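You operate a simulated robot arm through the tools that you are given. There is no shell and no other tool. Be economical: measure what you need, move in short steps, check, and stop when the job is done.

Carry out the task below with a simulated two-armed robot. There is one attempt and no reset: what you move stays moved.

TASK
Open the lower table drawer, put the grey pad from there on the top of the steel table, then shut the drawer. Then count the pedals on the top of the steel table, then put as many of the silver lamps from the top of the steel table on the rack of the white bike. Then put the brown parcel on the top of the steel table away on the lower shelf of the dark rack. Then take the blue strap roll and leave it on the yellow panel. The order counts. Set down upright: silver lamp.

The check looks at the end state, three seconds after you hand in, the way a careful person would. Anything else that was tipped, shoved, dropped, spilled or broken makes it a failure.

THE ROBOT
Two 7-joint arms with two-finger parallel grippers on one trunk, on a base that drives. Base frame: it is fixed to the floor where the robot stands at the start and does not move with it; the origin is under the middle of the robot, x ahead of it, y to its left, z up. Units: m, rad, N and s.
The left shoulder is at the start at [0.06, 0.189, 0.803], the right one opposite. With the tool pointing down near the work surface each hand reaches from about 0.1 to 0.46 m from the robot's upright axis, wherever it stands, measured 20 degrees to its own side. Places, roughly: blue strap roll (7x7x3 cm) [5.1, 1.8, 0.2]; brown parcel [5.25, -1, 0.75]; grey pad (10x7x6 cm) [5.4, -0.2, 0.2]; lower shelf of the dark rack [9.1, 0.8, 0.5]; lower table drawer [5.4, -0.1, 0.2]; pedal (11x7x3 cm) [5, -0.5, 0.9]; rack of the white bike (57x15 cm) [6.26, -2.26, 0.88]; silver lamp (4x5x7 cm) [5, -1.1, 0.9]; top of the steel table [5, -0.9, 0.8]; yellow panel (20x15x2 cm) [5.8, -0.4, 0.9]. Payload 3.43 kg a hand.
Tool frame (each hand has its own): the origin (TCP) lies between the finger pads and is the grasp point; the fingertips stand 0.03 m ahead of it; z points along the fingers, y is the line along which they close. The gripper opens to 0.094 m. The fingers are 0.028 m wide and 0.01 m thick; the gripper's body (0.05 by 0.096 m) begins 0.055 m behind the TCP.
Orientation is that of the tool frame in the base frame, as a unit quaternion [x, y, z, w]. With the fingers straight down and closing along the base's y, the tool's x points along the base's -x, its y along +y and its z along -z.

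THE INTERFACE
- The arms move only by the tool send_rows. It takes "left_increments", "right_increments" or both (then of equal length, played together; a hand with none holds still); each is a list of rows, each a list of 7 numbers: the gripper command, from -1 (shut) to 1 (fully open), values between in proportion, then the shift along the tool's x, y, z in m, then the turn, a rotation vector about the tool's x, y, z in rad. In form: [[hand, tx, ty, tz, ax, ay, az], ...]. A call has 1 to 20 rows; each row is the pose to reach, as a shift and turn from the pose commanded when the call began, along the tool's axes at that moment. A row lasts 0.2 s, in which the tool goes at most 0.05 m and 0.15 rad; a call with a longer step from one row to the next is refused whole, and so is a gripper value outside its range. A pose out of reach is approached as far as the arm can. The call stops where the force on the tool passes 40 N (or 10 N more than at its start, if that is more) or the arm is blocked; 0.2 s more then pass. The fingers move at their own pace (about 0.153 m/s each) and stop on an object; they squeeze with about 32 N. The grip force told is the motor's: it shows also when the fingers shut on nothing. Time passes only in rows, and 0.2 s behind the last, so rows that repeat a pose let the fingers close. The reply holds the time, the measured pose of the TCP, the force on the tool along the base axes, the opening and the grip force, in the units named above and with some noise, with the torque about the TCP (base axes, N m) and any sound that the robot's microphone picked up.
- Cameras (640 x 400 px; columns grow to the right, rows downward): "scene" is now at [0.0193, 0.0183, 1.36]; the picture's right is [0.19, -0.98, 0.00], its down [-0.68, -0.13, -0.72] and it looks along [0.71, 0.14, -0.69] (base axes); focal length 263 px, centre (320, 200). "left" rides on the left gripper at [0.076, -0.014, -0.102] in its tool frame; the picture's right is [0.18, 0.98, 0.00], its down [-0.75, 0.14, -0.64] and it looks along [-0.63, 0.12, 0.77] (tool axes); focal length 243 px, centre (320, 200). "right" rides on the right gripper at [0.076, 0.014, -0.103] in its tool frame; the picture's right is [-0.18, 0.98, 0.00], its down [-0.75, -0.14, -0.64] and it looks along [-0.63, -0.12, 0.77] (tool axes); focal length 243 px, centre (320, 200).
- grab_frame(camera): a new picture of that camera. The clock stands still meanwhile.
- slide_trunk(by): slides the trunk up (or, below 0, down) by that many m; the arms and the scene camera ride with it, the base frame stays. It gives what a move gives, with no picture.
- base_move(legs): drives the robot by 1 to 6 legs, each [ahead, left, turn to the left] in m, m and rad, along the robot's own axes; the way and the turn of a leg run together, so that a leg with both is an arc; at most 1.5 m and 3.142 rad a leg. The arms and the cameras ride along, it lands a little off, and it stops where it bumps. It gives what a move gives.
- aim_head(pan, tilt): turns the head with the scene camera to pan (to the left, within 1.501 rad either way) and tilt (down, from -0.506 to 1.204), counted from straight ahead of the robot. It gives what a move gives.
- locate(camera, pixels): for up to 12 pixels [column, row] of the newest picture of that camera ("zoom" is the newest enlarged one), the place [x, y, z] in the base frame of the surface seen there, good to about 0.002 m. The clock stands still meanwhile.
- inspect(camera, box): a new picture of the part [left, top, right, bottom] of that camera's present view, enlarged. The clock stands still meanwhile.
- job_done(): hands the job in; it is judged then, once.

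Keep the steps short. Do not move on a guess: measure, check each grasp and each placing, and mend mistakes. In all there are 124 turns and 136 pictures (those below and enlarged ones count). Leave the grippers open and the arms clear of the work at the hand-in unless told otherwise, and finish with a single line.

The tools are called after "Call:" by a JSON object that holds its "fn" and its "kwargs". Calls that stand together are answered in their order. send_rows: Moves the arms, as the interface text tells. Its arguments: {"type":"object","properties":{"left_increments":{"type":"array","items":{"type":"array","items":{"type":"number"}}},"right_increments":{"type":"array","items":{"type":"array","items":{"type":"number"}}}},"required":[]} The other tools are called the same way: slide_trunk (by) slides the trunk up or down; base_move (legs) drives the base; aim_head (pan, tilt) turns the head that bears the scene camera; grab_frame (camera) takes a picture; locate (camera, pixels) gives the place of the surface under pixels of a picture; inspect (camera, box) takes an enlarged picture of a part of a camera's view; job_done () hands the job in.

At the start:

```text
time_s: 0.0
left_position: [0.4941, 0.1892, 0.4793]
left_tool_rot: [0.0, 1.0, 0.0, 0.0]
left_contact_force: [-0.2, 0.6, 0.2]
left_moment: [0.0, -0.03, 0.0]
left_finger_gap: 0.0938
left_grasp_force: 0.1
right_position: [0.3308, -0.1122, 0.4711]
right_tool_rot: [0.0, 1.0, 0.0, 0.0]
right_contact_force: [0.3, -0.2, 0.6]
right_moment: [-0.01, 0.01, -0.01]
right_finger_gap: 0.094
right_grasp_force: 0.0
trunk travel left (down, up): [-0.475, 0.515]
robot x, y, heading: [-0.0013, -0.0011, -0.001]
head pan, tilt: [0.195, 0.763]
```

scene: 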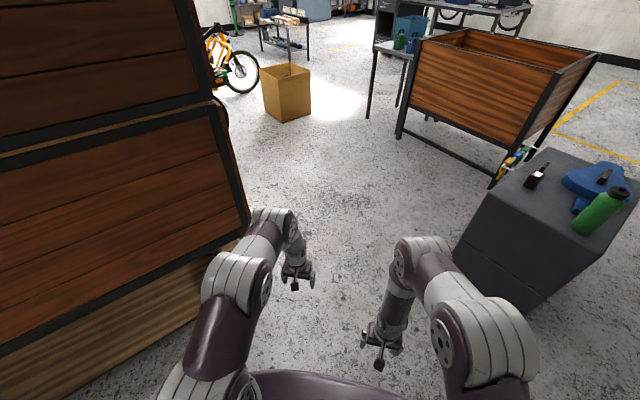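
right: 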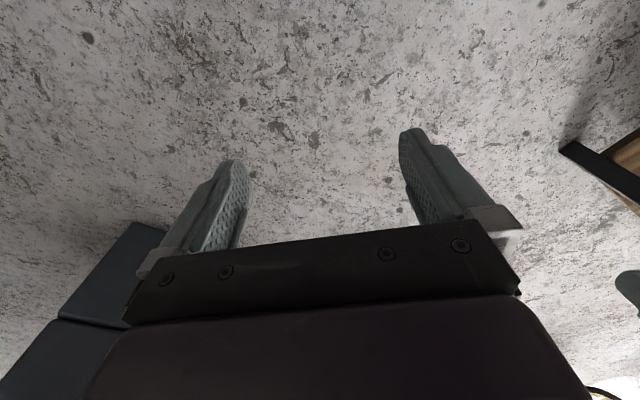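
left: 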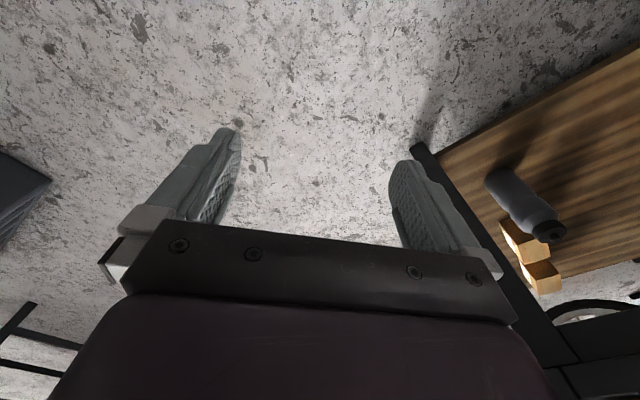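

I see a free aisle ahead, a crate table to the right, and a steel table far ahead. I raise the head to look at the route.

Call:
{"fn": "aim_head", "kwargs": {"pan": 0.0, "tilt": 0.25}}

Call:
{"fn": "grab_frame", "kwargs": {"camera": "scene"}}

```text
time_s: 0.9
left_position: [0.4928, 0.1889, 0.4782]
left_tool_rot: [0.0, 1.0, 0.0, 0.0]
left_contact_force: [-0.2, 0.2, -0.5]
left_moment: [0.02, 0.01, 0.02]
left_finger_gap: 0.0942
left_grasp_force: 0.0
right_position: [0.3319, -0.1116, 0.4704]
right_tool_rot: [0.0, 1.0, 0.0, 0.0]
right_contact_force: [-0.4, -0.5, 0.0]
right_moment: [0.0, 0.0, 0.0]
right_finger_gap: 0.0937
right_grasp_force: 0.1
trunk travel left (down, up): [-0.475, 0.515]
robot x, y, heading: [-0.0002, 0.0001, 0.0]
head pan, tilt: [0.0, 0.25]
```

```text
132 pictures are left
```

scene: 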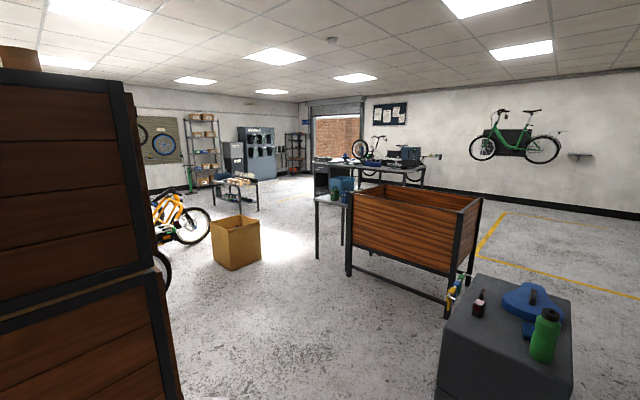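

I locate the cardboard box, the crate's legs, the steel table parts and the bike to plan the route.

Call:
{"fn": "locate", "kwargs": {"camera": "scene", "pixels": [[237, 268], [258, 260], [348, 274], [445, 315], [317, 257], [342, 243], [320, 165], [400, 165], [380, 140], [210, 240], [180, 395], [240, 205]]}}

Call:
{"fn": "inspect", "kwargs": {"camera": "scene", "box": [200, 100, 460, 262]}}

```text
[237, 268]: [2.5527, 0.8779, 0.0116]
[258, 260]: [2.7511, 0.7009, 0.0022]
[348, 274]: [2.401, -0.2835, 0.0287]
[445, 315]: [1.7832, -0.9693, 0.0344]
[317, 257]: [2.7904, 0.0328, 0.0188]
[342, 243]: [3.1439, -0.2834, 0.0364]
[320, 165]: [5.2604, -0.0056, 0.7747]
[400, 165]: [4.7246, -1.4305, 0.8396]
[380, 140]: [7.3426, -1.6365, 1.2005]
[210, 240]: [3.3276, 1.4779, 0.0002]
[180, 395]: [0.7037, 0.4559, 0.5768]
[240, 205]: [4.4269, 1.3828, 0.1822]
```

```text
2.46 times, centred on (330, 181) of scene
```

zoom: 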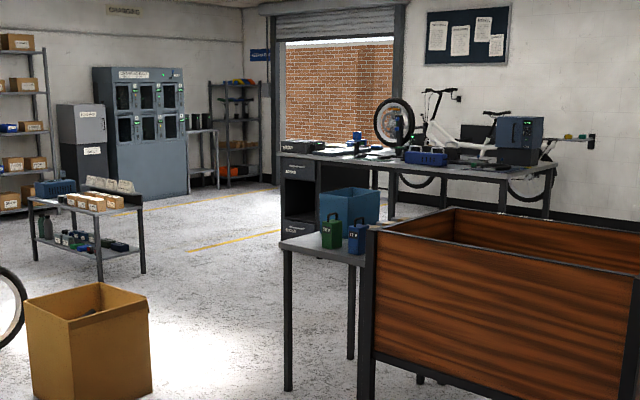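

The gap between the carton (y≈0.70) and the small table's leg (y≈0.03) is about 0.67 m. I'll get closer to measure the passage better.

Call:
{"fn": "base_move", "kwargs": {"legs": [[1.3, 0.0, 0.0], [0.0, 0.3, 0.0]]}}

Call:
{"fn": "aim_head", "kwargs": {"pan": 0.0, "tilt": 0.6}}

Call:
{"fn": "grab_frame", "kwargs": {"camera": "scene"}}

```text
time_s: 9.1
left_position: [1.7833, 0.5072, 0.4778]
left_tool_rot: [-0.007, 1.0, 0.0, 0.0]
left_contact_force: [0.1, 0.5, 0.4]
left_moment: [-0.02, -0.03, 0.0]
left_finger_gap: 0.0941
left_grasp_force: 0.1
right_position: [1.6271, 0.202, 0.4704]
right_tool_rot: [-0.007, 1.0, 0.0, 0.001]
right_contact_force: [-0.5, 0.2, -0.2]
right_moment: [0.07, -0.03, 0.0]
right_finger_gap: 0.0941
right_grasp_force: 0.2
trunk travel left (down, up): [-0.475, 0.515]
robot x, y, heading: [1.2924, 0.3078, 0.012]
head pan, tilt: [0.0, 0.25]
```

```text
time_s: 9.9
left_position: [1.7842, 0.5062, 0.4777]
left_tool_rot: [-0.006, 1.0, 0.0, 0.0]
left_contact_force: [0.2, -1.1, 0.1]
left_moment: [0.01, 0.03, 0.0]
left_finger_gap: 0.094
left_grasp_force: 0.1
right_position: [1.6265, 0.202, 0.4703]
right_tool_rot: [-0.007, 1.0, -0.001, 0.0]
right_contact_force: [0.7, 0.0, -0.3]
right_moment: [-0.02, 0.01, 0.0]
right_finger_gap: 0.0939
right_grasp_force: 0.0
trunk travel left (down, up): [-0.475, 0.515]
robot x, y, heading: [1.2927, 0.3094, 0.014]
head pan, tilt: [0.0, 0.6]
```

```text
130 pictures are left
```

scene: 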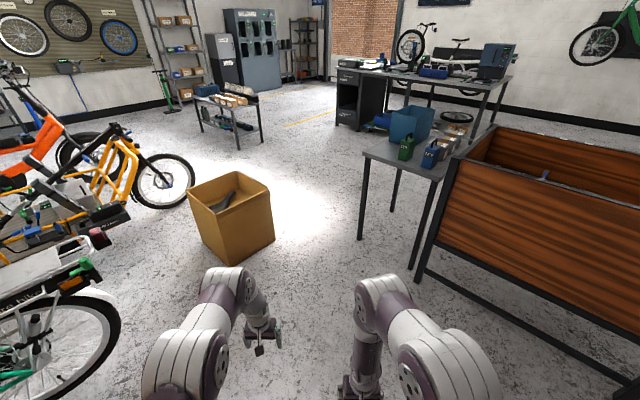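

I measure the right side of the carton and the small table's left edge and leg.

Call:
{"fn": "locate", "kwargs": {"camera": "scene", "pixels": [[273, 240], [268, 186], [233, 262], [264, 173], [363, 157], [360, 238], [372, 145], [410, 267], [335, 122], [262, 142], [166, 202], [192, 180]]}}

```text
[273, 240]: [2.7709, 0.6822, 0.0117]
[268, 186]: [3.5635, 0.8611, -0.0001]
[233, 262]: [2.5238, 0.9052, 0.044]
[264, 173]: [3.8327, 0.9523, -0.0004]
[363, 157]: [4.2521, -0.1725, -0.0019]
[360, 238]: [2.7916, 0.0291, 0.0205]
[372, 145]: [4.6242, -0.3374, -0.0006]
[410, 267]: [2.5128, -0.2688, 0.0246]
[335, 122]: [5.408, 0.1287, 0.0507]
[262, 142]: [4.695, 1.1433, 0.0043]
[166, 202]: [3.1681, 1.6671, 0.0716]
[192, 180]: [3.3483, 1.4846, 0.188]
```

Passage centre is y≈0.355. I raise the trunk so the hands clear carton and table, then drive through in checked steps.

Call:
{"fn": "slide_trunk", "kwargs": {"by": 0.35}}

Call:
{"fn": "base_move", "kwargs": {"legs": [[0.5, 0.04, -0.014]]}}

Call:
{"fn": "aim_head", "kwargs": {"pan": 0.0, "tilt": 0.9}}

Call:
{"fn": "grab_frame", "kwargs": {"camera": "scene"}}

```text
time_s: 13.4
left_position: [1.7845, 0.5055, 0.828]
left_tool_rot: [-0.007, 1.0, 0.0, 0.0]
left_contact_force: [1.1, 0.6, 0.7]
left_moment: [-0.04, -0.02, -0.02]
left_finger_gap: 0.094
left_grasp_force: 0.0
right_position: [1.6282, 0.2039, 0.8186]
right_tool_rot: [-0.007, 1.0, 0.0, -0.001]
right_contact_force: [-0.1, -0.1, 0.7]
right_moment: [0.02, 0.03, 0.03]
right_finger_gap: 0.0938
right_grasp_force: 0.0
trunk travel left (down, up): [-0.825, 0.165]
robot x, y, heading: [1.2936, 0.3091, 0.015]
head pan, tilt: [0.0, 0.6]
```

```text
time_s: 16.4
left_position: [2.2942, 0.5426, 0.8265]
left_tool_rot: [-0.002, 1.0, 0.0, 0.0]
left_contact_force: [-0.5, -0.6, -0.1]
left_moment: [0.0, 0.04, 0.02]
left_finger_gap: 0.0939
left_grasp_force: 0.1
right_position: [2.1324, 0.2432, 0.8198]
right_tool_rot: [0.0, 1.0, 0.0, 0.0]
right_contact_force: [0.6, 0.0, 0.1]
right_moment: [-0.02, 0.0, 0.01]
right_finger_gap: 0.0938
right_grasp_force: 0.1
trunk travel left (down, up): [-0.825, 0.165]
robot x, y, heading: [1.8016, 0.3534, 0.004]
head pan, tilt: [0.0, 0.6]
```

```text
time_s: 17.1
left_position: [2.2925, 0.5431, 0.8281]
left_tool_rot: [-0.001, 1.0, 0.001, 0.001]
left_contact_force: [0.5, -0.1, -0.6]
left_moment: [0.0, -0.01, 0.0]
left_finger_gap: 0.0942
left_grasp_force: 0.1
right_position: [2.1318, 0.2424, 0.8206]
right_tool_rot: [0.0, 1.0, 0.0, 0.001]
right_contact_force: [0.1, -0.6, -0.7]
right_moment: [-0.02, 0.0, -0.03]
right_finger_gap: 0.0936
right_grasp_force: 0.0
trunk travel left (down, up): [-0.825, 0.165]
robot x, y, heading: [1.8036, 0.3531, -0.0]
head pan, tilt: [0.0, 0.901]
```

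```text
129 pictures are left
```

scene: 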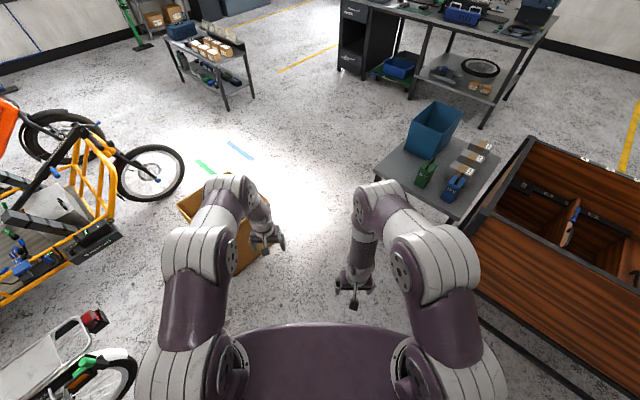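

I measure the table's left edge (375,165), (405,212) and carton's right edge.

Call:
{"fn": "locate", "kwargs": {"camera": "scene", "pixels": [[377, 166], [403, 143], [180, 207], [270, 215], [260, 257], [300, 350], [180, 340], [470, 340], [232, 278]]}}

```text
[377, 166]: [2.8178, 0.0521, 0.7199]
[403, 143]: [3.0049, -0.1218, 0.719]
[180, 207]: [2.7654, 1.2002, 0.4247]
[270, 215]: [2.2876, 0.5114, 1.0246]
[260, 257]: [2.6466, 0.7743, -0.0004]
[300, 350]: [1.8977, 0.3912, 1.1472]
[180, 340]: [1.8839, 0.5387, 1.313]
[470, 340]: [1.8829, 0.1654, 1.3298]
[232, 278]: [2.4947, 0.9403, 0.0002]
```

Path is centred. Driving ahead through the gap.

Call:
{"fn": "base_move", "kwargs": {"legs": [[0.7, 0.01, 0.0]]}}

Call:
{"fn": "base_move", "kwargs": {"legs": [[0.9, 0.0, 0.0]]}}

Call:
{"fn": "aim_head", "kwargs": {"pan": -0.35, "tilt": 0.5}}

Call:
{"fn": "grab_frame", "kwargs": {"camera": "scene"}}

```text
time_s: 21.1
left_position: [3.0053, 0.5587, 0.8278]
left_tool_rot: [-0.003, 1.0, 0.0, 0.0]
left_contact_force: [-0.1, 0.4, 0.2]
left_moment: [0.0, 0.03, 0.01]
left_finger_gap: 0.0939
left_grasp_force: 0.1
right_position: [2.8459, 0.257, 0.8203]
right_tool_rot: [-0.004, 1.0, 0.0, -0.001]
right_contact_force: [0.0, 0.0, 0.1]
right_moment: [-0.02, -0.04, 0.03]
right_finger_gap: 0.0939
right_grasp_force: 0.0
trunk travel left (down, up): [-0.825, 0.165]
robot x, y, heading: [2.5152, 0.3672, 0.005]
head pan, tilt: [0.0, 0.901]
```

```text
time_s: 25.8
left_position: [3.9173, 0.5609, 0.828]
left_tool_rot: [-0.001, 1.0, 0.0, 0.0]
left_contact_force: [-0.4, -0.4, 0.0]
left_moment: [-0.01, 0.02, -0.01]
left_finger_gap: 0.0939
left_grasp_force: 0.0
right_position: [3.7563, 0.2586, 0.8209]
right_tool_rot: [-0.001, 1.0, 0.0, 0.0]
right_contact_force: [0.1, 0.2, -0.1]
right_moment: [-0.01, -0.02, -0.02]
right_finger_gap: 0.0941
right_grasp_force: 0.0
trunk travel left (down, up): [-0.825, 0.165]
robot x, y, heading: [3.4248, 0.3729, 0.005]
head pan, tilt: [0.0, 0.901]
```

```text
time_s: 26.7
left_position: [3.9184, 0.5612, 0.829]
left_tool_rot: [-0.001, 1.0, 0.0, 0.0]
left_contact_force: [0.8, -0.5, -0.1]
left_moment: [-0.02, -0.03, 0.02]
left_finger_gap: 0.0938
left_grasp_force: 0.1
right_position: [3.756, 0.2591, 0.8207]
right_tool_rot: [-0.001, 1.0, 0.0, -0.001]
right_contact_force: [-0.7, 0.1, 0.7]
right_moment: [0.03, 0.06, -0.01]
right_finger_gap: 0.0941
right_grasp_force: 0.1
trunk travel left (down, up): [-0.825, 0.165]
robot x, y, heading: [3.4251, 0.3711, -0.002]
head pan, tilt: [-0.351, 0.499]
```

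```text
128 pictures are left
```

scene: 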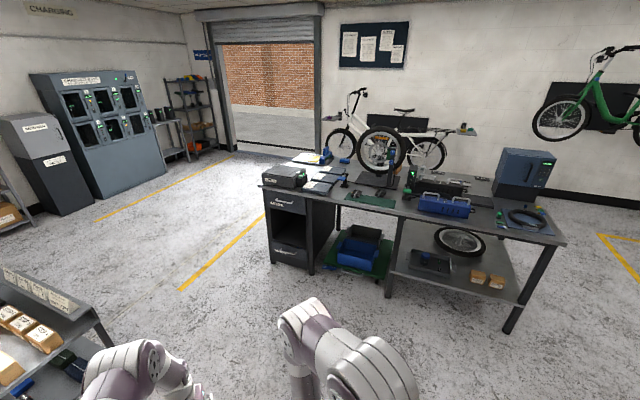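

Through. Now I zoom on the steel table.

Call:
{"fn": "inspect", "kwargs": {"camera": "scene", "box": [250, 130, 410, 290]}}

Call:
{"fn": "locate", "kwargs": {"camera": "scene", "pixels": [[262, 185], [560, 243], [300, 150], [271, 262], [309, 272], [281, 203], [288, 262], [336, 215], [386, 295], [550, 215], [290, 178], [505, 330]]}}

```text
2.50 times, centred on (330, 210) of scene
```

zoom: 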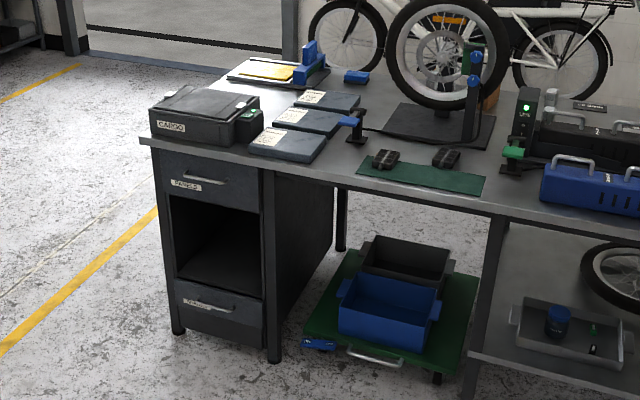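

```text
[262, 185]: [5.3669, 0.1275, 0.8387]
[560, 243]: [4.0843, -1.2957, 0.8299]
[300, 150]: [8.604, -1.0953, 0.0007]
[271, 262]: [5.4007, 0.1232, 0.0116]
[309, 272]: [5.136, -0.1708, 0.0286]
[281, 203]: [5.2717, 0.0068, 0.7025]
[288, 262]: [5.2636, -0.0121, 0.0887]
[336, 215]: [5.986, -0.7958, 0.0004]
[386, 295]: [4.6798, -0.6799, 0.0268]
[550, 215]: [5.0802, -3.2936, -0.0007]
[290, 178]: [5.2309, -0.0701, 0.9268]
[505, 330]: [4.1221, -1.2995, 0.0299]
```

I measure the lower drawer's handle and face.

Call:
{"fn": "locate", "kwargs": {"camera": "zoom", "pixels": [[205, 303], [220, 309], [236, 310], [180, 290], [262, 305], [262, 340], [178, 325], [185, 180], [222, 183], [185, 157], [270, 340], [345, 355]]}}

```text
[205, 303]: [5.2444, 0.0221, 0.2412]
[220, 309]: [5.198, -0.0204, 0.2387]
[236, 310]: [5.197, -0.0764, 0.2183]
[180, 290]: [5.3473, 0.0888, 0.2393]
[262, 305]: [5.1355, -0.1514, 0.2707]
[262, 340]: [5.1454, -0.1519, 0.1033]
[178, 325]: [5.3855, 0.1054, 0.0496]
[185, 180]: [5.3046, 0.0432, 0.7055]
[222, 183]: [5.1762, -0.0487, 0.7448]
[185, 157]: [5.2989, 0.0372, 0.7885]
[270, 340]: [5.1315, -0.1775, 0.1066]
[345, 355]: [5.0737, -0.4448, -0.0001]
```

The table front runs diagonally; facing it needs heading ≈ −0.733. I drive to a stand-off before the drawer, facing it, then survey.

Call:
{"fn": "base_move", "kwargs": {"legs": [[1.1, 0.0, 0.0], [0.0, 0.0, -0.733]]}}

Call:
{"fn": "aim_head", "kwargs": {"pan": -0.2, "tilt": 0.7}}

Call:
{"fn": "grab_frame", "kwargs": {"camera": "scene"}}

```text
time_s: 34.3
left_position: [5.0182, 0.1957, 0.8285]
left_tool_rot: [0.352, 0.936, 0.0, 0.0]
left_contact_force: [0.3, -0.1, 0.3]
left_moment: [-0.01, -0.03, -0.02]
left_finger_gap: 0.0941
left_grasp_force: 0.0
right_position: [4.6979, 0.0769, 0.8201]
right_tool_rot: [0.352, 0.936, 0.0, 0.0]
right_contact_force: [-0.3, 0.0, -0.3]
right_moment: [0.02, -0.01, 0.0]
right_finger_gap: 0.0939
right_grasp_force: 0.1
trunk travel left (down, up): [-0.825, 0.165]
robot x, y, heading: [4.5252, 0.3789, -0.722]
head pan, tilt: [-0.351, 0.499]
```

```text
time_s: 35.0
left_position: [5.0174, 0.1944, 0.828]
left_tool_rot: [0.351, 0.936, 0.0, 0.0]
left_contact_force: [-0.6, -0.6, 0.1]
left_moment: [0.0, 0.01, 0.03]
left_finger_gap: 0.0938
left_grasp_force: 0.1
right_position: [4.6961, 0.0766, 0.8194]
right_tool_rot: [0.351, 0.936, 0.0, 0.001]
right_contact_force: [0.0, -0.1, 0.4]
right_moment: [0.02, -0.02, -0.03]
right_finger_gap: 0.094
right_grasp_force: 0.0
trunk travel left (down, up): [-0.825, 0.165]
robot x, y, heading: [4.5207, 0.3763, -0.716]
head pan, tilt: [-0.201, 0.7]
```

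```text
126 pictures are left
```

scene: 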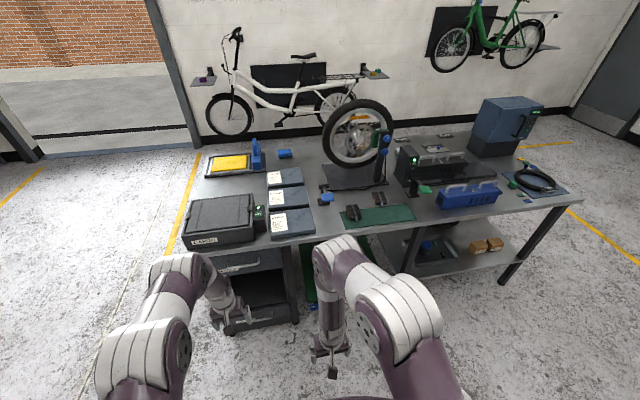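

I zoom into the tabletop in two parts.

Call:
{"fn": "inspect", "kwargs": {"camera": "scene", "box": [180, 130, 400, 268]}}

Call:
{"fn": "inspect", "kwargs": {"camera": "scene", "box": [370, 90, 590, 228]}}

```text
2.90 times, centred on (290, 199) of scene
```

zoom: 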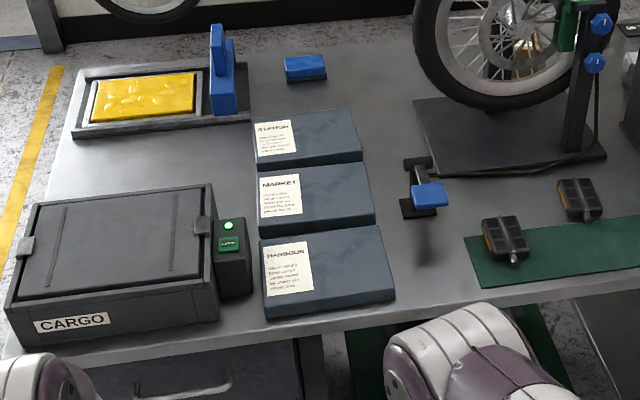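

```text
2.90 times, centred on (480, 159) of scene
```

zoom: 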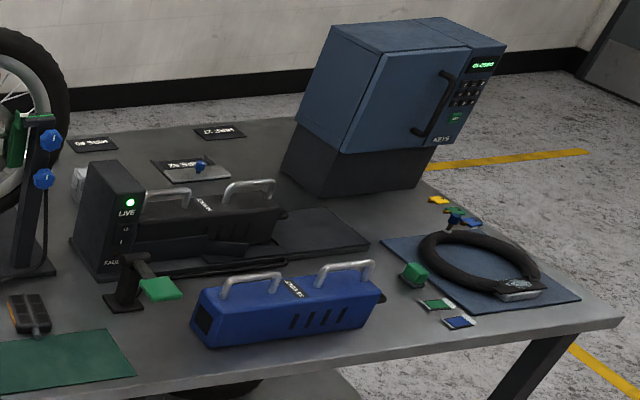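

Two pedals visible so far; rest to be checked later. Now the drawer: I lower the trunk and look at the drawer face.

Call:
{"fn": "slide_trunk", "kwargs": {"by": -0.45}}

Call:
{"fn": "base_move", "kwargs": {"legs": [[0.0, 0.0, -0.017]]}}

Call:
{"fn": "aim_head", "kwargs": {"pan": 0.1, "tilt": 0.75}}

Call:
{"fn": "grab_frame", "kwargs": {"camera": "scene"}}

Call:
{"fn": "grab_frame", "kwargs": {"camera": "left"}}

```text
refused: -0.45 is not a number from -0.4 to 0.4
```

```text
time_s: 35.7
left_position: [5.0141, 0.1878, 0.8272]
left_tool_rot: [0.36, 0.933, 0.001, 0.0]
left_contact_force: [-0.1, 0.2, 0.1]
left_moment: [-0.01, -0.02, 0.02]
left_finger_gap: 0.094
left_grasp_force: 0.0
right_position: [4.6934, 0.0747, 0.8209]
right_tool_rot: [0.36, 0.933, 0.0, 0.001]
right_contact_force: [0.8, -0.7, 0.4]
right_moment: [0.03, 0.02, 0.0]
right_finger_gap: 0.094
right_grasp_force: 0.2
trunk travel left (down, up): [-0.825, 0.165]
robot x, y, heading: [4.5255, 0.3789, -0.735]
head pan, tilt: [-0.201, 0.7]
```

```text
time_s: 36.5
left_position: [5.0147, 0.1876, 0.8284]
left_tool_rot: [0.36, 0.933, 0.0, 0.0]
left_contact_force: [-0.3, 0.5, -0.8]
left_moment: [0.01, -0.01, 0.02]
left_finger_gap: 0.0939
left_grasp_force: 0.0
right_position: [4.6926, 0.0714, 0.8211]
right_tool_rot: [0.36, 0.933, -0.001, 0.0]
right_contact_force: [0.0, -0.5, -0.4]
right_moment: [0.01, 0.0, 0.02]
right_finger_gap: 0.0941
right_grasp_force: 0.1
trunk travel left (down, up): [-0.825, 0.165]
robot x, y, heading: [4.5242, 0.3734, -0.739]
head pan, tilt: [0.099, 0.75]
```

```text
123 pictures are left
```

scene: 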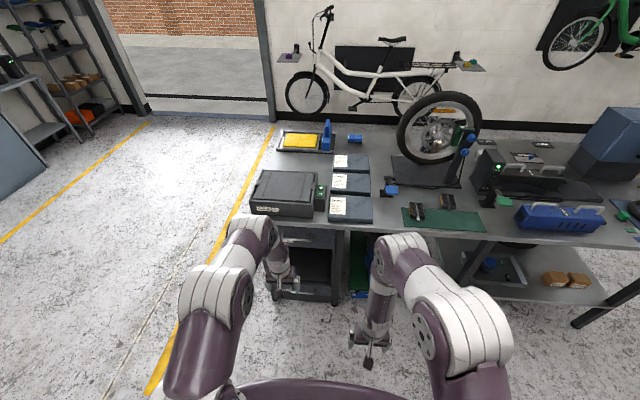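

```text
122 pictures are left
```

left: 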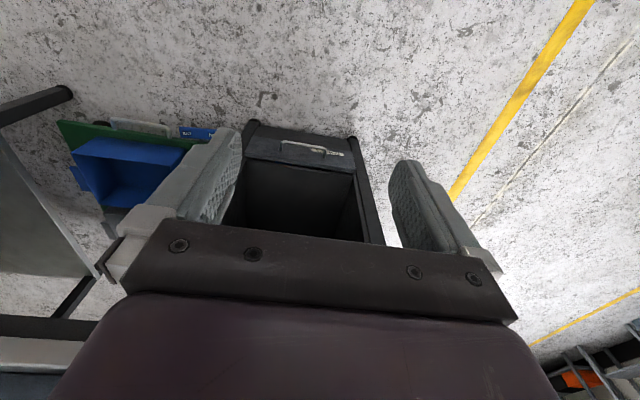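

The left camera sees the lower drawer face and handle near (304,147). I measure.

Call:
{"fn": "locate", "kwargs": {"camera": "left", "pixels": [[283, 142], [304, 148], [325, 152], [250, 125], [350, 138], [250, 155], [350, 165], [300, 162]]}}

Call:
{"fn": "inspect", "kwargs": {"camera": "left", "box": [235, 110, 375, 198]}}

Call:
{"fn": "slide_trunk", "kwargs": {"by": -0.4}}

```text
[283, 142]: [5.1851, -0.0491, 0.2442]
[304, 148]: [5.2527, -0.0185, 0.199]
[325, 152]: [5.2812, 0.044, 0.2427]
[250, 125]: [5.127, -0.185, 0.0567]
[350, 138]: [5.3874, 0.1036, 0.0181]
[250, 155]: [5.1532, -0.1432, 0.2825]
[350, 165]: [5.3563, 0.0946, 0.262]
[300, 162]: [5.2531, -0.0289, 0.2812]
```

```text
4.55 times, centred on (305, 154) of left
```

zoom: 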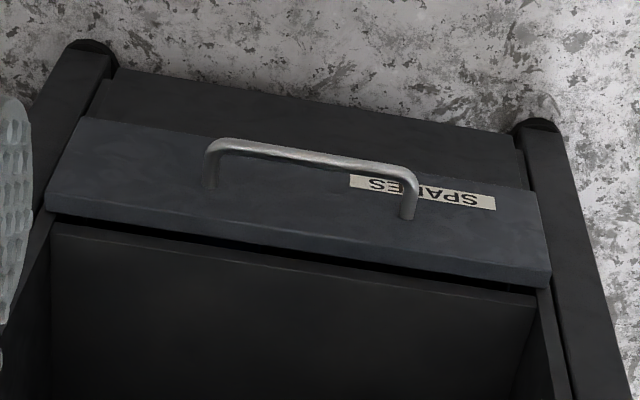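

```text
time_s: 40.4
left_position: [5.0132, 0.187, 0.428]
left_tool_rot: [0.36, 0.933, 0.0, 0.0]
left_contact_force: [1.0, -0.6, -0.2]
left_moment: [0.01, 0.02, 0.0]
left_finger_gap: 0.0939
left_grasp_force: 0.1
right_position: [4.6931, 0.0729, 0.4204]
right_tool_rot: [0.36, 0.933, 0.001, 0.001]
right_contact_force: [-0.4, -0.5, -0.5]
right_moment: [0.03, -0.01, 0.0]
right_finger_gap: 0.0942
right_grasp_force: 0.1
trunk travel left (down, up): [-0.425, 0.565]
robot x, y, heading: [4.5208, 0.3805, -0.733]
head pan, tilt: [0.099, 0.75]
```

I locate handle bar points in the zoom: bar (225,142)…(405,172), centre (310,155).

Call:
{"fn": "locate", "kwargs": {"camera": "zoom", "pixels": [[225, 142], [265, 148], [310, 155], [350, 162], [400, 170], [310, 210], [150, 200], [450, 255]]}}

```text
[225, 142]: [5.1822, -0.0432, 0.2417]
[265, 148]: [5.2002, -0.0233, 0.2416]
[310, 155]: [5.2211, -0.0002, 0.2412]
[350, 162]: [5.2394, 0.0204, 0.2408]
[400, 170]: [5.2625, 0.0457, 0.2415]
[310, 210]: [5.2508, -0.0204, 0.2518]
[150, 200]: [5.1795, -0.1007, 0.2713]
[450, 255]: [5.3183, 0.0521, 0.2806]
```

The bar centre is (5.222, 0.001, 0.24), about 3 cm off the face. I turn the left hand 90° about its axis so the fingers straddle the bar front-to-back, with a narrow opening (~4 cm).

Call:
{"fn": "send_rows", "kwargs": {"left_increments": [[-0.15, 0, 0, 0, 0, 0, 0.15], [-0.15, 0, 0, 0, 0, 0, 0.3], [-0.15, 0, 0, 0, 0, 0, 0.45], [-0.15, 0, 0, 0, 0, 0, 0.6], [-0.15, 0, 0, 0, 0, 0, 0.75], [-0.15, 0, 0, 0, 0, 0, 0.9], [-0.15, 0, 0, 0, 0, 0, 1.05], [-0.15, 0, 0, 0, 0, 0, 1.2], [-0.15, 0, 0, 0, 0, 0, 1.35], [-0.15, 0, 0, 0, 0, 0, 1.5], [-0.15, 0, 0, 0, 0, 0, 1.571]]}}

```text
time_s: 42.8
left_position: [5.0142, 0.1876, 0.4275]
left_tool_rot: [0.915, 0.403, 0.0, 0.0]
left_contact_force: [-0.6, 0.3, -0.3]
left_moment: [0.02, 0.02, -0.04]
left_finger_gap: 0.0401
left_grasp_force: 0.1
right_position: [4.6912, 0.073, 0.4207]
right_tool_rot: [0.36, 0.933, 0.0, 0.0]
right_contact_force: [0.0, 0.3, 0.3]
right_moment: [0.02, -0.03, 0.03]
right_finger_gap: 0.0938
right_grasp_force: 0.0
trunk travel left (down, up): [-0.425, 0.565]
robot x, y, heading: [4.5214, 0.3794, -0.734]
head pan, tilt: [0.099, 0.75]
```

Fingers now close along the pull direction. I drive 0.26 m forward above handle height and read position.

Call:
{"fn": "base_move", "kwargs": {"legs": [[0.26, 0.0, 0.0]]}}

Call:
{"fn": "grab_frame", "kwargs": {"camera": "left"}}

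```text
time_s: 44.7
left_position: [5.211, 0.0094, 0.4266]
left_tool_rot: [0.914, 0.406, 0.0, -0.002]
left_contact_force: [0.3, 0.9, -0.3]
left_moment: [0.03, -0.04, 0.02]
left_finger_gap: 0.0397
left_grasp_force: 0.0
right_position: [4.8887, -0.1046, 0.42]
right_tool_rot: [0.36, 0.933, 0.0, -0.001]
right_contact_force: [0.6, 0.8, 0.1]
right_moment: [0.0, 0.01, 0.01]
right_finger_gap: 0.0939
right_grasp_force: 0.0
trunk travel left (down, up): [-0.425, 0.565]
robot x, y, heading: [4.7174, 0.2006, -0.735]
head pan, tilt: [0.099, 0.75]
```

```text
120 pictures are left
```

left: 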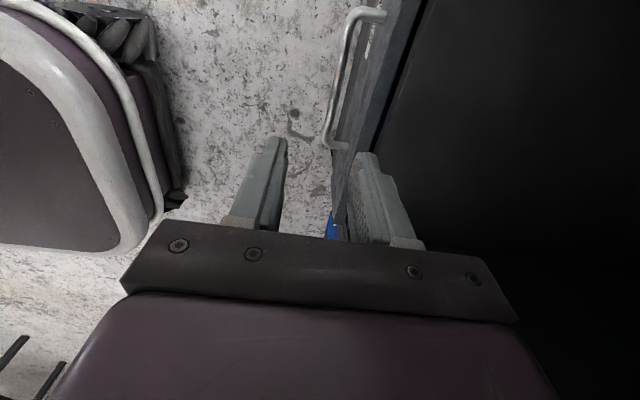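

TCP is 1 cm short of the ideal straddle position. I shift 1 cm forward and lower by the trunk.

Call:
{"fn": "send_rows", "kwargs": {"left_increments": [[-0.15, 0, 0.01, 0, 0, 0, 0]]}}

Call:
{"fn": "slide_trunk", "kwargs": {"by": -0.184}}

Call:
{"fn": "grab_frame", "kwargs": {"camera": "left"}}

```text
time_s: 45.1
left_position: [5.2177, 0.0024, 0.4282]
left_tool_rot: [0.915, 0.404, 0.0, -0.001]
left_contact_force: [-0.6, -0.1, -0.4]
left_moment: [0.02, 0.03, -0.03]
left_finger_gap: 0.0401
left_grasp_force: 0.0
right_position: [4.8894, -0.1052, 0.4205]
right_tool_rot: [0.36, 0.933, -0.001, 0.0]
right_contact_force: [0.3, 1.1, 0.1]
right_moment: [0.0, 0.0, 0.02]
right_finger_gap: 0.0938
right_grasp_force: 0.1
trunk travel left (down, up): [-0.425, 0.565]
robot x, y, heading: [4.7179, 0.1982, -0.738]
head pan, tilt: [0.099, 0.75]
```

```text
time_s: 47.1
left_position: [5.218, 0.0025, 0.2442]
left_tool_rot: [0.915, 0.404, 0.0, 0.0]
left_contact_force: [0.3, -1.3, -0.6]
left_moment: [0.0, 0.01, -0.01]
left_finger_gap: 0.0399
left_grasp_force: 0.0
right_position: [4.8883, -0.1048, 0.2379]
right_tool_rot: [0.36, 0.933, 0.0, 0.0]
right_contact_force: [0.1, -1.4, 0.7]
right_moment: [-0.01, 0.02, -0.02]
right_finger_gap: 0.0936
right_grasp_force: 0.0
trunk travel left (down, up): [-0.241, 0.749]
robot x, y, heading: [4.7169, 0.1981, -0.737]
head pan, tilt: [0.099, 0.75]
```

```text
119 pictures are left
```

left: 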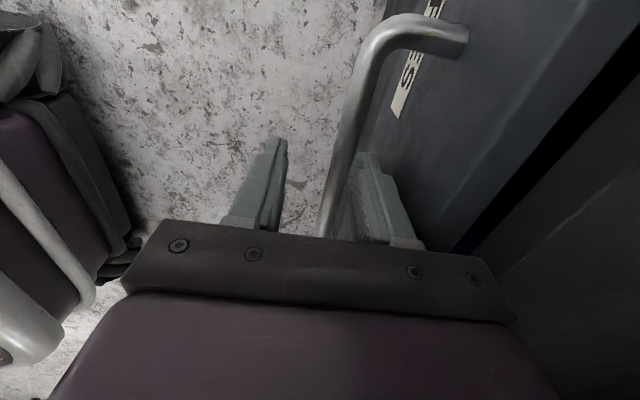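

The bar is between the fingers. I close and then pull by driving back 0.12 m.

Call:
{"fn": "send_rows", "kwargs": {"left_increments": [[-1, 0, 0, 0, 0, 0, 0], [-1, 0, 0, 0, 0, 0, 0], [-1, 0, 0, 0, 0, 0, 0]]}}

Call:
{"fn": "base_move", "kwargs": {"legs": [[-0.12, 0.0, 0.0]]}}

Call:
{"fn": "grab_frame", "kwargs": {"camera": "left"}}

```text
time_s: 47.9
left_position: [5.2187, 0.0026, 0.245]
left_tool_rot: [0.914, 0.406, 0.0, 0.002]
left_contact_force: [-0.7, -1.6, 14.8]
left_moment: [-0.12, 0.13, 1.5]
left_finger_gap: 0.0111
left_grasp_force: 44.8
right_position: [4.8883, -0.1043, 0.237]
right_tool_rot: [0.36, 0.933, 0.0, 0.0]
right_contact_force: [0.1, 1.0, -0.3]
right_moment: [0.01, -0.01, 0.02]
right_finger_gap: 0.0936
right_grasp_force: 0.0
trunk travel left (down, up): [-0.241, 0.749]
robot x, y, heading: [4.7195, 0.2036, -0.735]
head pan, tilt: [0.099, 0.75]
```

```text
time_s: 49.1
left_position: [5.129, 0.0837, 0.2455]
left_tool_rot: [0.915, 0.404, 0.0, 0.001]
left_contact_force: [12.4, 12.5, 22.1]
left_moment: [0.04, -0.04, 1.22]
left_finger_gap: 0.0112
left_grasp_force: 45.1
right_position: [4.7985, -0.0242, 0.2369]
right_tool_rot: [0.362, 0.932, -0.001, 0.001]
right_contact_force: [-0.2, 0.7, 0.6]
right_moment: [0.01, -0.04, 0.0]
right_finger_gap: 0.094
right_grasp_force: 0.1
trunk travel left (down, up): [-0.241, 0.749]
robot x, y, heading: [4.6297, 0.2825, -0.738]
head pan, tilt: [0.099, 0.75]
```

```text
118 pictures are left
```

left: 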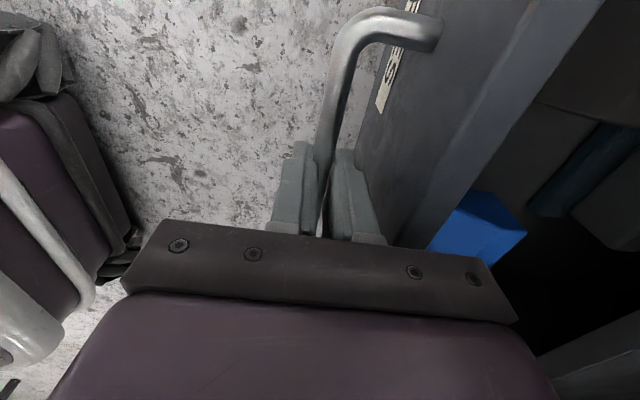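

The drawer is 12 cm open. I pull another 0.18 m.

Call:
{"fn": "base_move", "kwargs": {"legs": [[-0.18, 0.0, 0.0]]}}

Call:
{"fn": "grab_frame", "kwargs": {"camera": "scene"}}

```text
time_s: 51.0
left_position: [4.9951, 0.2036, 0.2452]
left_tool_rot: [0.914, 0.406, 0.001, 0.001]
left_contact_force: [-1.5, -1.2, 5.5]
left_moment: [0.38, -0.27, 1.07]
left_finger_gap: 0.0109
left_grasp_force: 44.8
right_position: [4.6647, 0.0982, 0.2365]
right_tool_rot: [0.36, 0.933, 0.001, 0.001]
right_contact_force: [-1.4, 0.3, -0.6]
right_moment: [0.0, -0.01, 0.03]
right_finger_gap: 0.0941
right_grasp_force: 0.0
trunk travel left (down, up): [-0.241, 0.749]
robot x, y, heading: [4.4948, 0.4033, -0.739]
head pan, tilt: [0.099, 0.75]
stopped in leg 1: the force on the tool passed its limit at 41 N (the readings are from after the stop); the commanded pose is now the measured one
```

```text
117 pictures are left
```

scene: 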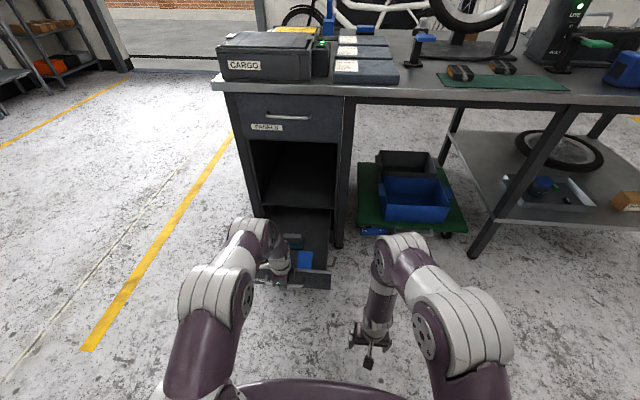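

Drawer hit its stop at 0.30 m. Release with a narrow opening, rise, and look in.

Call:
{"fn": "send_rows", "kwargs": {"left_increments": [[-0.15, 0, 0, 0, 0, 0, 0], [-0.15, 0, 0, 0, 0, 0, 0], [-0.15, 0, 0, 0, 0, 0, 0]]}}

Call:
{"fn": "slide_trunk", "kwargs": {"by": 0.25}}

Call:
{"fn": "grab_frame", "kwargs": {"camera": "left"}}

Call:
{"fn": "inspect", "kwargs": {"camera": "scene", "box": [220, 180, 380, 300]}}

```text
time_s: 51.8
left_position: [4.9955, 0.2018, 0.2447]
left_tool_rot: [0.915, 0.404, 0.0, 0.002]
left_contact_force: [-0.2, 0.2, 0.6]
left_moment: [-0.01, 0.03, -0.02]
left_finger_gap: 0.04
left_grasp_force: 0.2
right_position: [4.6642, 0.0972, 0.2359]
right_tool_rot: [0.36, 0.933, 0.001, 0.0]
right_contact_force: [-0.2, 0.7, -0.4]
right_moment: [-0.01, -0.01, 0.02]
right_finger_gap: 0.0942
right_grasp_force: 0.1
trunk travel left (down, up): [-0.241, 0.749]
robot x, y, heading: [4.4962, 0.3989, -0.741]
head pan, tilt: [0.099, 0.75]
```

```text
time_s: 54.4
left_position: [4.9952, 0.2028, 0.494]
left_tool_rot: [0.915, 0.404, 0.0, 0.001]
left_contact_force: [0.5, -0.1, -0.1]
left_moment: [0.02, 0.02, 0.0]
left_finger_gap: 0.0401
left_grasp_force: 0.0
right_position: [4.6655, 0.0965, 0.4857]
right_tool_rot: [0.361, 0.932, 0.0, 0.0]
right_contact_force: [-0.6, -1.1, 0.3]
right_moment: [0.02, 0.0, -0.02]
right_finger_gap: 0.0937
right_grasp_force: 0.1
trunk travel left (down, up): [-0.491, 0.499]
robot x, y, heading: [4.4962, 0.404, -0.741]
head pan, tilt: [0.099, 0.75]
```

```text
116 pictures are left
```

left: 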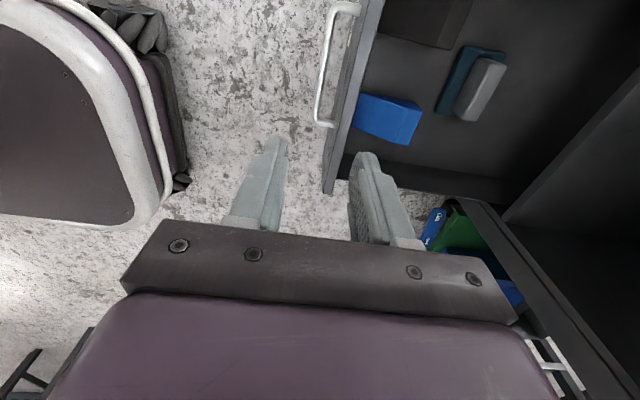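

```text
3.33 times, centred on (300, 240) of scene
```

zoom: 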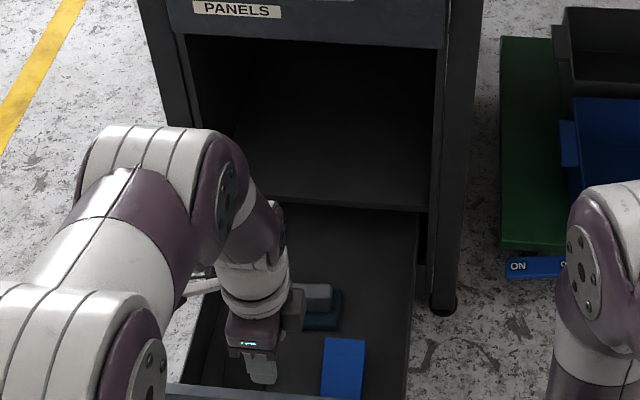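

I zoom the left camera view at the drawer contents.

Call:
{"fn": "inspect", "kwargs": {"camera": "left", "box": [340, 0, 530, 150]}}

Call:
{"fn": "locate", "kwargs": {"camera": "left", "pixels": [[490, 65], [465, 118], [500, 68], [452, 75], [440, 110], [470, 50], [395, 105], [420, 135], [425, 20], [430, 150], [530, 40], [340, 60]]}}

```text
2.67 times, centred on (435, 75) of left
```

zoom: 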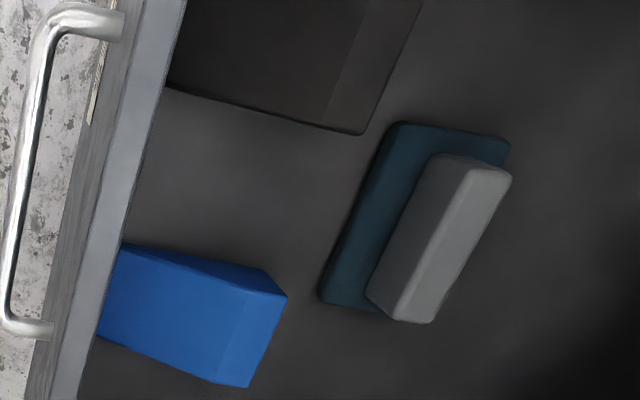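

```text
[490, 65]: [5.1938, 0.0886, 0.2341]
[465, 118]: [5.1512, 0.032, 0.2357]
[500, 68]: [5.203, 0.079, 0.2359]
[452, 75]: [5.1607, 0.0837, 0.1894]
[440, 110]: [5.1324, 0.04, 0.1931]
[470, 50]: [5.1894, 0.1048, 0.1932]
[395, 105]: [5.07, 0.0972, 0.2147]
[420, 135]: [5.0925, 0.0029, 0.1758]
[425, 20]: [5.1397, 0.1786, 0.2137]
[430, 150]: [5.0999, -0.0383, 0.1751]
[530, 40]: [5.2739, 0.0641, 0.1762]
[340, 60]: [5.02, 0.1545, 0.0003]
```

The grey grip on teal base (height 6 cm above drawer floor) fits the 10×7×6 pad. I measure its grip bar and base.

Call:
{"fn": "locate", "kwargs": {"camera": "zoom", "pixels": [[440, 163], [470, 168], [505, 178], [375, 290], [400, 310], [425, 318], [440, 240], [400, 128], [328, 295], [505, 145], [300, 60], [350, 130]]}}

```text
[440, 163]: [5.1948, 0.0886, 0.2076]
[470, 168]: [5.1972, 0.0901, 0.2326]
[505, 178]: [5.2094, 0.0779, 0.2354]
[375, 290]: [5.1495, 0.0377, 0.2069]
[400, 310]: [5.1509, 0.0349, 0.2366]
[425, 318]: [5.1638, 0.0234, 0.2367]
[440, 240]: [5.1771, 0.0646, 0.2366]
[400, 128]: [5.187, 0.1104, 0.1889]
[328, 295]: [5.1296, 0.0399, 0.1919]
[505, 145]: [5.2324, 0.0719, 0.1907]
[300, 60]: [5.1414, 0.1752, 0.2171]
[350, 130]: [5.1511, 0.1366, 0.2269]
```

I check how far the robot's own base front sticks out (left picture, dark edge (180,180)).

Call:
{"fn": "locate", "kwargs": {"camera": "left", "pixels": [[180, 178], [170, 100], [160, 40], [155, 180]]}}

```text
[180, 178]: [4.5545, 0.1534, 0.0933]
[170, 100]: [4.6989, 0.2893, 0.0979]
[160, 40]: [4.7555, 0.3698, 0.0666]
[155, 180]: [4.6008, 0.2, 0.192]
```

Base front is ~0.23 m ahead of the axis; 0.19 m forward is safe. Then fine-align the left hand over the grip bar.

Call:
{"fn": "base_move", "kwargs": {"legs": [[0.19, 0.0, 0.0]]}}

Call:
{"fn": "grab_frame", "kwargs": {"camera": "left"}}

```text
time_s: 56.0
left_position: [5.1352, 0.0761, 0.4947]
left_tool_rot: [0.915, 0.403, 0.001, 0.001]
left_contact_force: [0.9, -0.8, -0.5]
left_moment: [0.04, 0.02, 0.01]
left_finger_gap: 0.0402
left_grasp_force: 0.0
right_position: [4.8049, -0.0295, 0.4864]
right_tool_rot: [0.362, 0.932, 0.0, 0.0]
right_contact_force: [0.2, -0.2, 0.2]
right_moment: [0.04, 0.01, 0.01]
right_finger_gap: 0.094
right_grasp_force: 0.1
trunk travel left (down, up): [-0.491, 0.499]
robot x, y, heading: [4.6338, 0.2725, -0.742]
head pan, tilt: [0.099, 0.75]
```

```text
113 pictures are left
```

left: 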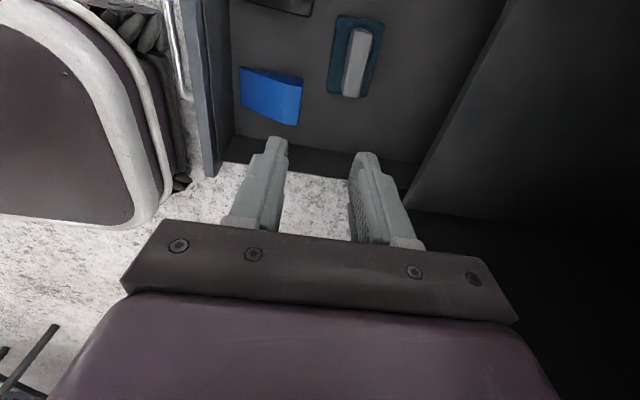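

I align over the bar (shift +1.6 cm, +4.6 cm), slightly open, then recheck the position of the bar.

Call:
{"fn": "send_rows", "kwargs": {"left_increments": [[0.2, 0.008, 0.023, 0, 0, 0, -0.02], [0.2, 0.016, 0.0464, 0, 0, 0, -0.044]]}}

Call:
{"fn": "inspect", "kwargs": {"camera": "left", "box": [220, 0, 420, 125]}}

```text
time_s: 56.6
left_position: [5.1795, 0.0565, 0.4946]
left_tool_rot: [0.905, 0.425, 0.001, 0.0]
left_contact_force: [-0.6, -0.1, 0.3]
left_moment: [-0.01, -0.02, 0.02]
left_finger_gap: 0.0564
left_grasp_force: 0.0
right_position: [4.8038, -0.0293, 0.4861]
right_tool_rot: [0.362, 0.932, 0.0, 0.0]
right_contact_force: [0.5, 0.4, -0.5]
right_moment: [0.02, 0.0, 0.03]
right_finger_gap: 0.0938
right_grasp_force: 0.1
trunk travel left (down, up): [-0.491, 0.499]
robot x, y, heading: [4.6335, 0.2761, -0.744]
head pan, tilt: [0.099, 0.75]
```

```text
3.20 times, centred on (320, 62) of left
```

zoom: 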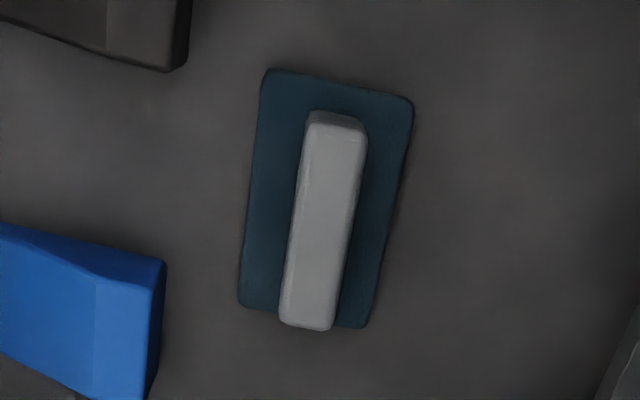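

Call:
{"fn": "locate", "kwargs": {"camera": "zoom", "pixels": [[337, 118], [305, 325], [297, 220], [358, 220], [326, 220], [265, 75], [410, 100], [242, 300], [365, 325]]}}

```text
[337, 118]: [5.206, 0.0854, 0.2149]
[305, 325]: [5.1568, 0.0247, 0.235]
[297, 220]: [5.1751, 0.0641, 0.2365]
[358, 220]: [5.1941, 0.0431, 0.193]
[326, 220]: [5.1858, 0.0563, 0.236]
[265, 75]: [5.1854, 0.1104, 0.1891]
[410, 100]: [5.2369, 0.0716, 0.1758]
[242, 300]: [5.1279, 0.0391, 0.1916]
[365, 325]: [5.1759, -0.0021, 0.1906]
```

Aligned within ~3 mm. Lower the trunk 0.265 m onto the bar and close.

Call:
{"fn": "slide_trunk", "kwargs": {"by": -0.265}}

Call:
{"fn": "send_rows", "kwargs": {"left_increments": [[-1, 0.002, 0, 0, 0, 0, 0], [-1, 0.002, 0, 0, 0, 0, 0], [-1, 0.002, 0, 0, 0, 0, 0]]}}

Call:
{"fn": "grab_frame", "kwargs": {"camera": "left"}}

```text
time_s: 59.3
left_position: [5.1814, 0.0557, 0.2305]
left_tool_rot: [0.906, 0.424, 0.001, 0.002]
left_contact_force: [0.5, -0.1, -0.1]
left_moment: [0.05, 0.0, 0.01]
left_finger_gap: 0.0564
left_grasp_force: 0.1
right_position: [4.8041, -0.0302, 0.2211]
right_tool_rot: [0.361, 0.932, 0.0, 0.0]
right_contact_force: [0.4, -0.3, 0.0]
right_moment: [0.02, -0.03, 0.0]
right_finger_gap: 0.094
right_grasp_force: 0.0
trunk travel left (down, up): [-0.226, 0.764]
robot x, y, heading: [4.6369, 0.2774, -0.737]
head pan, tilt: [0.099, 0.75]
```

```text
time_s: 60.1
left_position: [5.1819, 0.0582, 0.2293]
left_tool_rot: [0.905, 0.425, 0.001, 0.002]
left_contact_force: [-0.7, -0.7, -0.1]
left_moment: [0.03, 0.08, 0.04]
left_finger_gap: 0.0302
left_grasp_force: 32.5
right_position: [4.8035, -0.0303, 0.2221]
right_tool_rot: [0.362, 0.932, 0.0, 0.0]
right_contact_force: [-0.1, -0.2, 0.7]
right_moment: [-0.02, -0.02, 0.0]
right_finger_gap: 0.0939
right_grasp_force: 0.1
trunk travel left (down, up): [-0.226, 0.764]
robot x, y, heading: [4.632, 0.2764, -0.737]
head pan, tilt: [0.099, 0.75]
```

```text
111 pictures are left
```

left: 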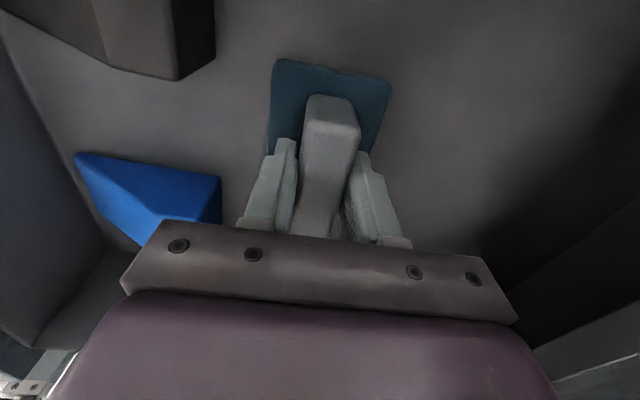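

Grip 32 N at 3 cm. Raise 0.15 m, back out 0.19 m, raise further and look.

Call:
{"fn": "slide_trunk", "kwargs": {"by": 0.15}}

Call:
{"fn": "base_move", "kwargs": {"legs": [[-0.22, 0.0, 0.0]]}}

Call:
{"fn": "slide_trunk", "kwargs": {"by": 0.4}}

Call:
{"fn": "slide_trunk", "kwargs": {"by": 0.3}}

Call:
{"fn": "aim_head", "kwargs": {"pan": 0.1, "tilt": 0.85}}

Call:
{"fn": "grab_frame", "kwargs": {"camera": "scene"}}

```text
time_s: 61.8
left_position: [5.1828, 0.0584, 0.3802]
left_tool_rot: [0.905, 0.424, 0.001, 0.002]
left_contact_force: [-0.9, -0.1, 0.9]
left_moment: [-0.03, 0.02, 0.02]
left_finger_gap: 0.0
left_grasp_force: 31.6
right_position: [4.8054, -0.0305, 0.3718]
right_tool_rot: [0.362, 0.932, 0.0, 0.0]
right_contact_force: [-0.1, 0.3, 0.5]
right_moment: [0.0, 0.04, 0.0]
right_finger_gap: 0.0939
right_grasp_force: 0.0
trunk travel left (down, up): [-0.376, 0.614]
robot x, y, heading: [4.6345, 0.2732, -0.741]
head pan, tilt: [0.099, 0.75]
```

```text
time_s: 63.5
left_position: [5.0159, 0.2074, 0.3791]
left_tool_rot: [0.906, 0.423, 0.0, 0.001]
left_contact_force: [-0.4, 0.6, -0.5]
left_moment: [0.01, 0.01, -0.01]
left_finger_gap: 0.0
left_grasp_force: 31.9
right_position: [4.6373, 0.122, 0.3708]
right_tool_rot: [0.363, 0.932, 0.0, 0.0]
right_contact_force: [0.2, -0.4, -0.1]
right_moment: [0.05, 0.03, 0.01]
right_finger_gap: 0.094
right_grasp_force: 0.1
trunk travel left (down, up): [-0.376, 0.614]
robot x, y, heading: [4.4655, 0.4259, -0.742]
head pan, tilt: [0.099, 0.75]
```

```text
time_s: 67.4
left_position: [5.0165, 0.2069, 0.7797]
left_tool_rot: [0.906, 0.424, 0.001, 0.002]
left_contact_force: [0.3, 0.1, 0.3]
left_moment: [-0.01, -0.02, -0.01]
left_finger_gap: 0.0001
left_grasp_force: 31.4
right_position: [4.6368, 0.1216, 0.7727]
right_tool_rot: [0.362, 0.932, 0.0, 0.0]
right_contact_force: [0.2, -0.3, 0.0]
right_moment: [0.0, -0.05, 0.0]
right_finger_gap: 0.0941
right_grasp_force: 0.1
trunk travel left (down, up): [-0.776, 0.214]
robot x, y, heading: [4.4645, 0.4289, -0.741]
head pan, tilt: [0.099, 0.75]
```

```text
time_s: 69.6
left_position: [5.015, 0.2071, 0.994]
left_tool_rot: [0.906, 0.423, 0.001, 0.001]
left_contact_force: [0.3, 0.2, -0.2]
left_moment: [-0.04, 0.02, 0.03]
left_finger_gap: 0.0
left_grasp_force: 31.4
right_position: [4.6389, 0.1224, 0.9855]
right_tool_rot: [0.363, 0.932, -0.001, 0.0]
right_contact_force: [-0.4, -0.5, -0.1]
right_moment: [0.02, 0.0, -0.01]
right_finger_gap: 0.0937
right_grasp_force: 0.0
right hand out of reach, approached as far as the arm can: row 1
trunk travel left (down, up): [-0.99, 0.0]
robot x, y, heading: [4.4653, 0.4296, -0.741]
head pan, tilt: [0.099, 0.75]
```

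```text
time_s: 70.3
left_position: [5.0161, 0.2074, 0.995]
left_tool_rot: [0.906, 0.423, 0.001, 0.002]
left_contact_force: [-0.3, 1.0, -0.2]
left_moment: [0.02, -0.01, -0.02]
left_finger_gap: 0.0
left_grasp_force: 31.9
right_position: [4.637, 0.1209, 0.9868]
right_tool_rot: [0.362, 0.932, 0.0, 0.0]
right_contact_force: [0.0, -0.5, 0.5]
right_moment: [0.01, 0.01, 0.0]
right_finger_gap: 0.0937
right_grasp_force: 0.0
trunk travel left (down, up): [-0.99, 0.0]
robot x, y, heading: [4.4718, 0.4268, -0.745]
head pan, tilt: [0.099, 0.85]
```

```text
110 pictures are left
```

scene: 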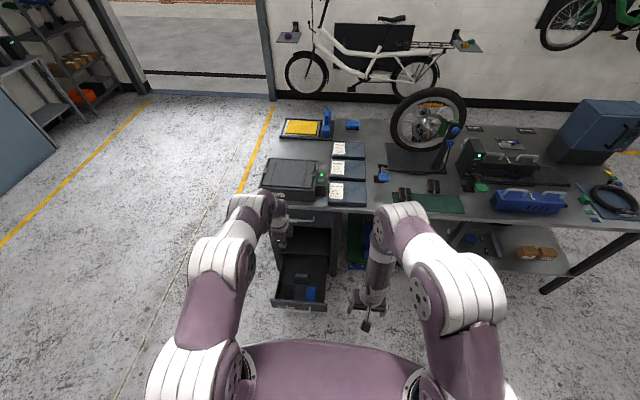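

The gripper shut to 0 — the pad slipped out on lifting. I look at it in the drawer.

Call:
{"fn": "inspect", "kwargs": {"camera": "scene", "box": [260, 215, 340, 315]}}

Call:
{"fn": "grab_frame", "kwargs": {"camera": "left"}}

```text
4.00 times, centred on (300, 265) of scene
```

zoom: 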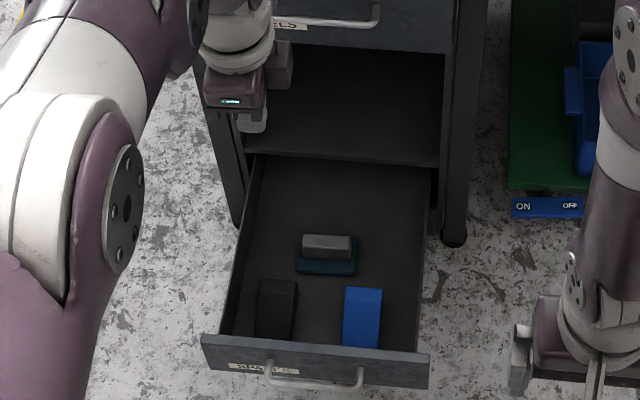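

```text
108 pictures are left
```

left: 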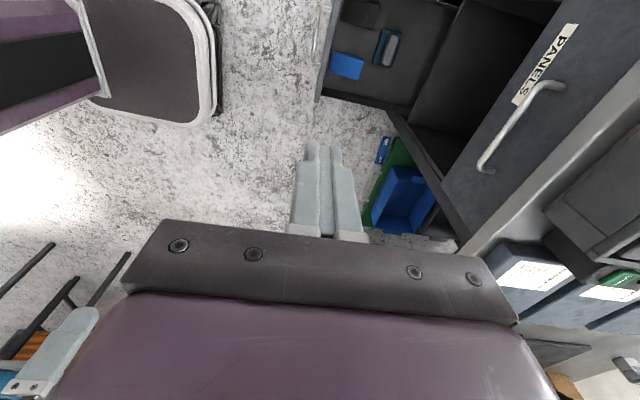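

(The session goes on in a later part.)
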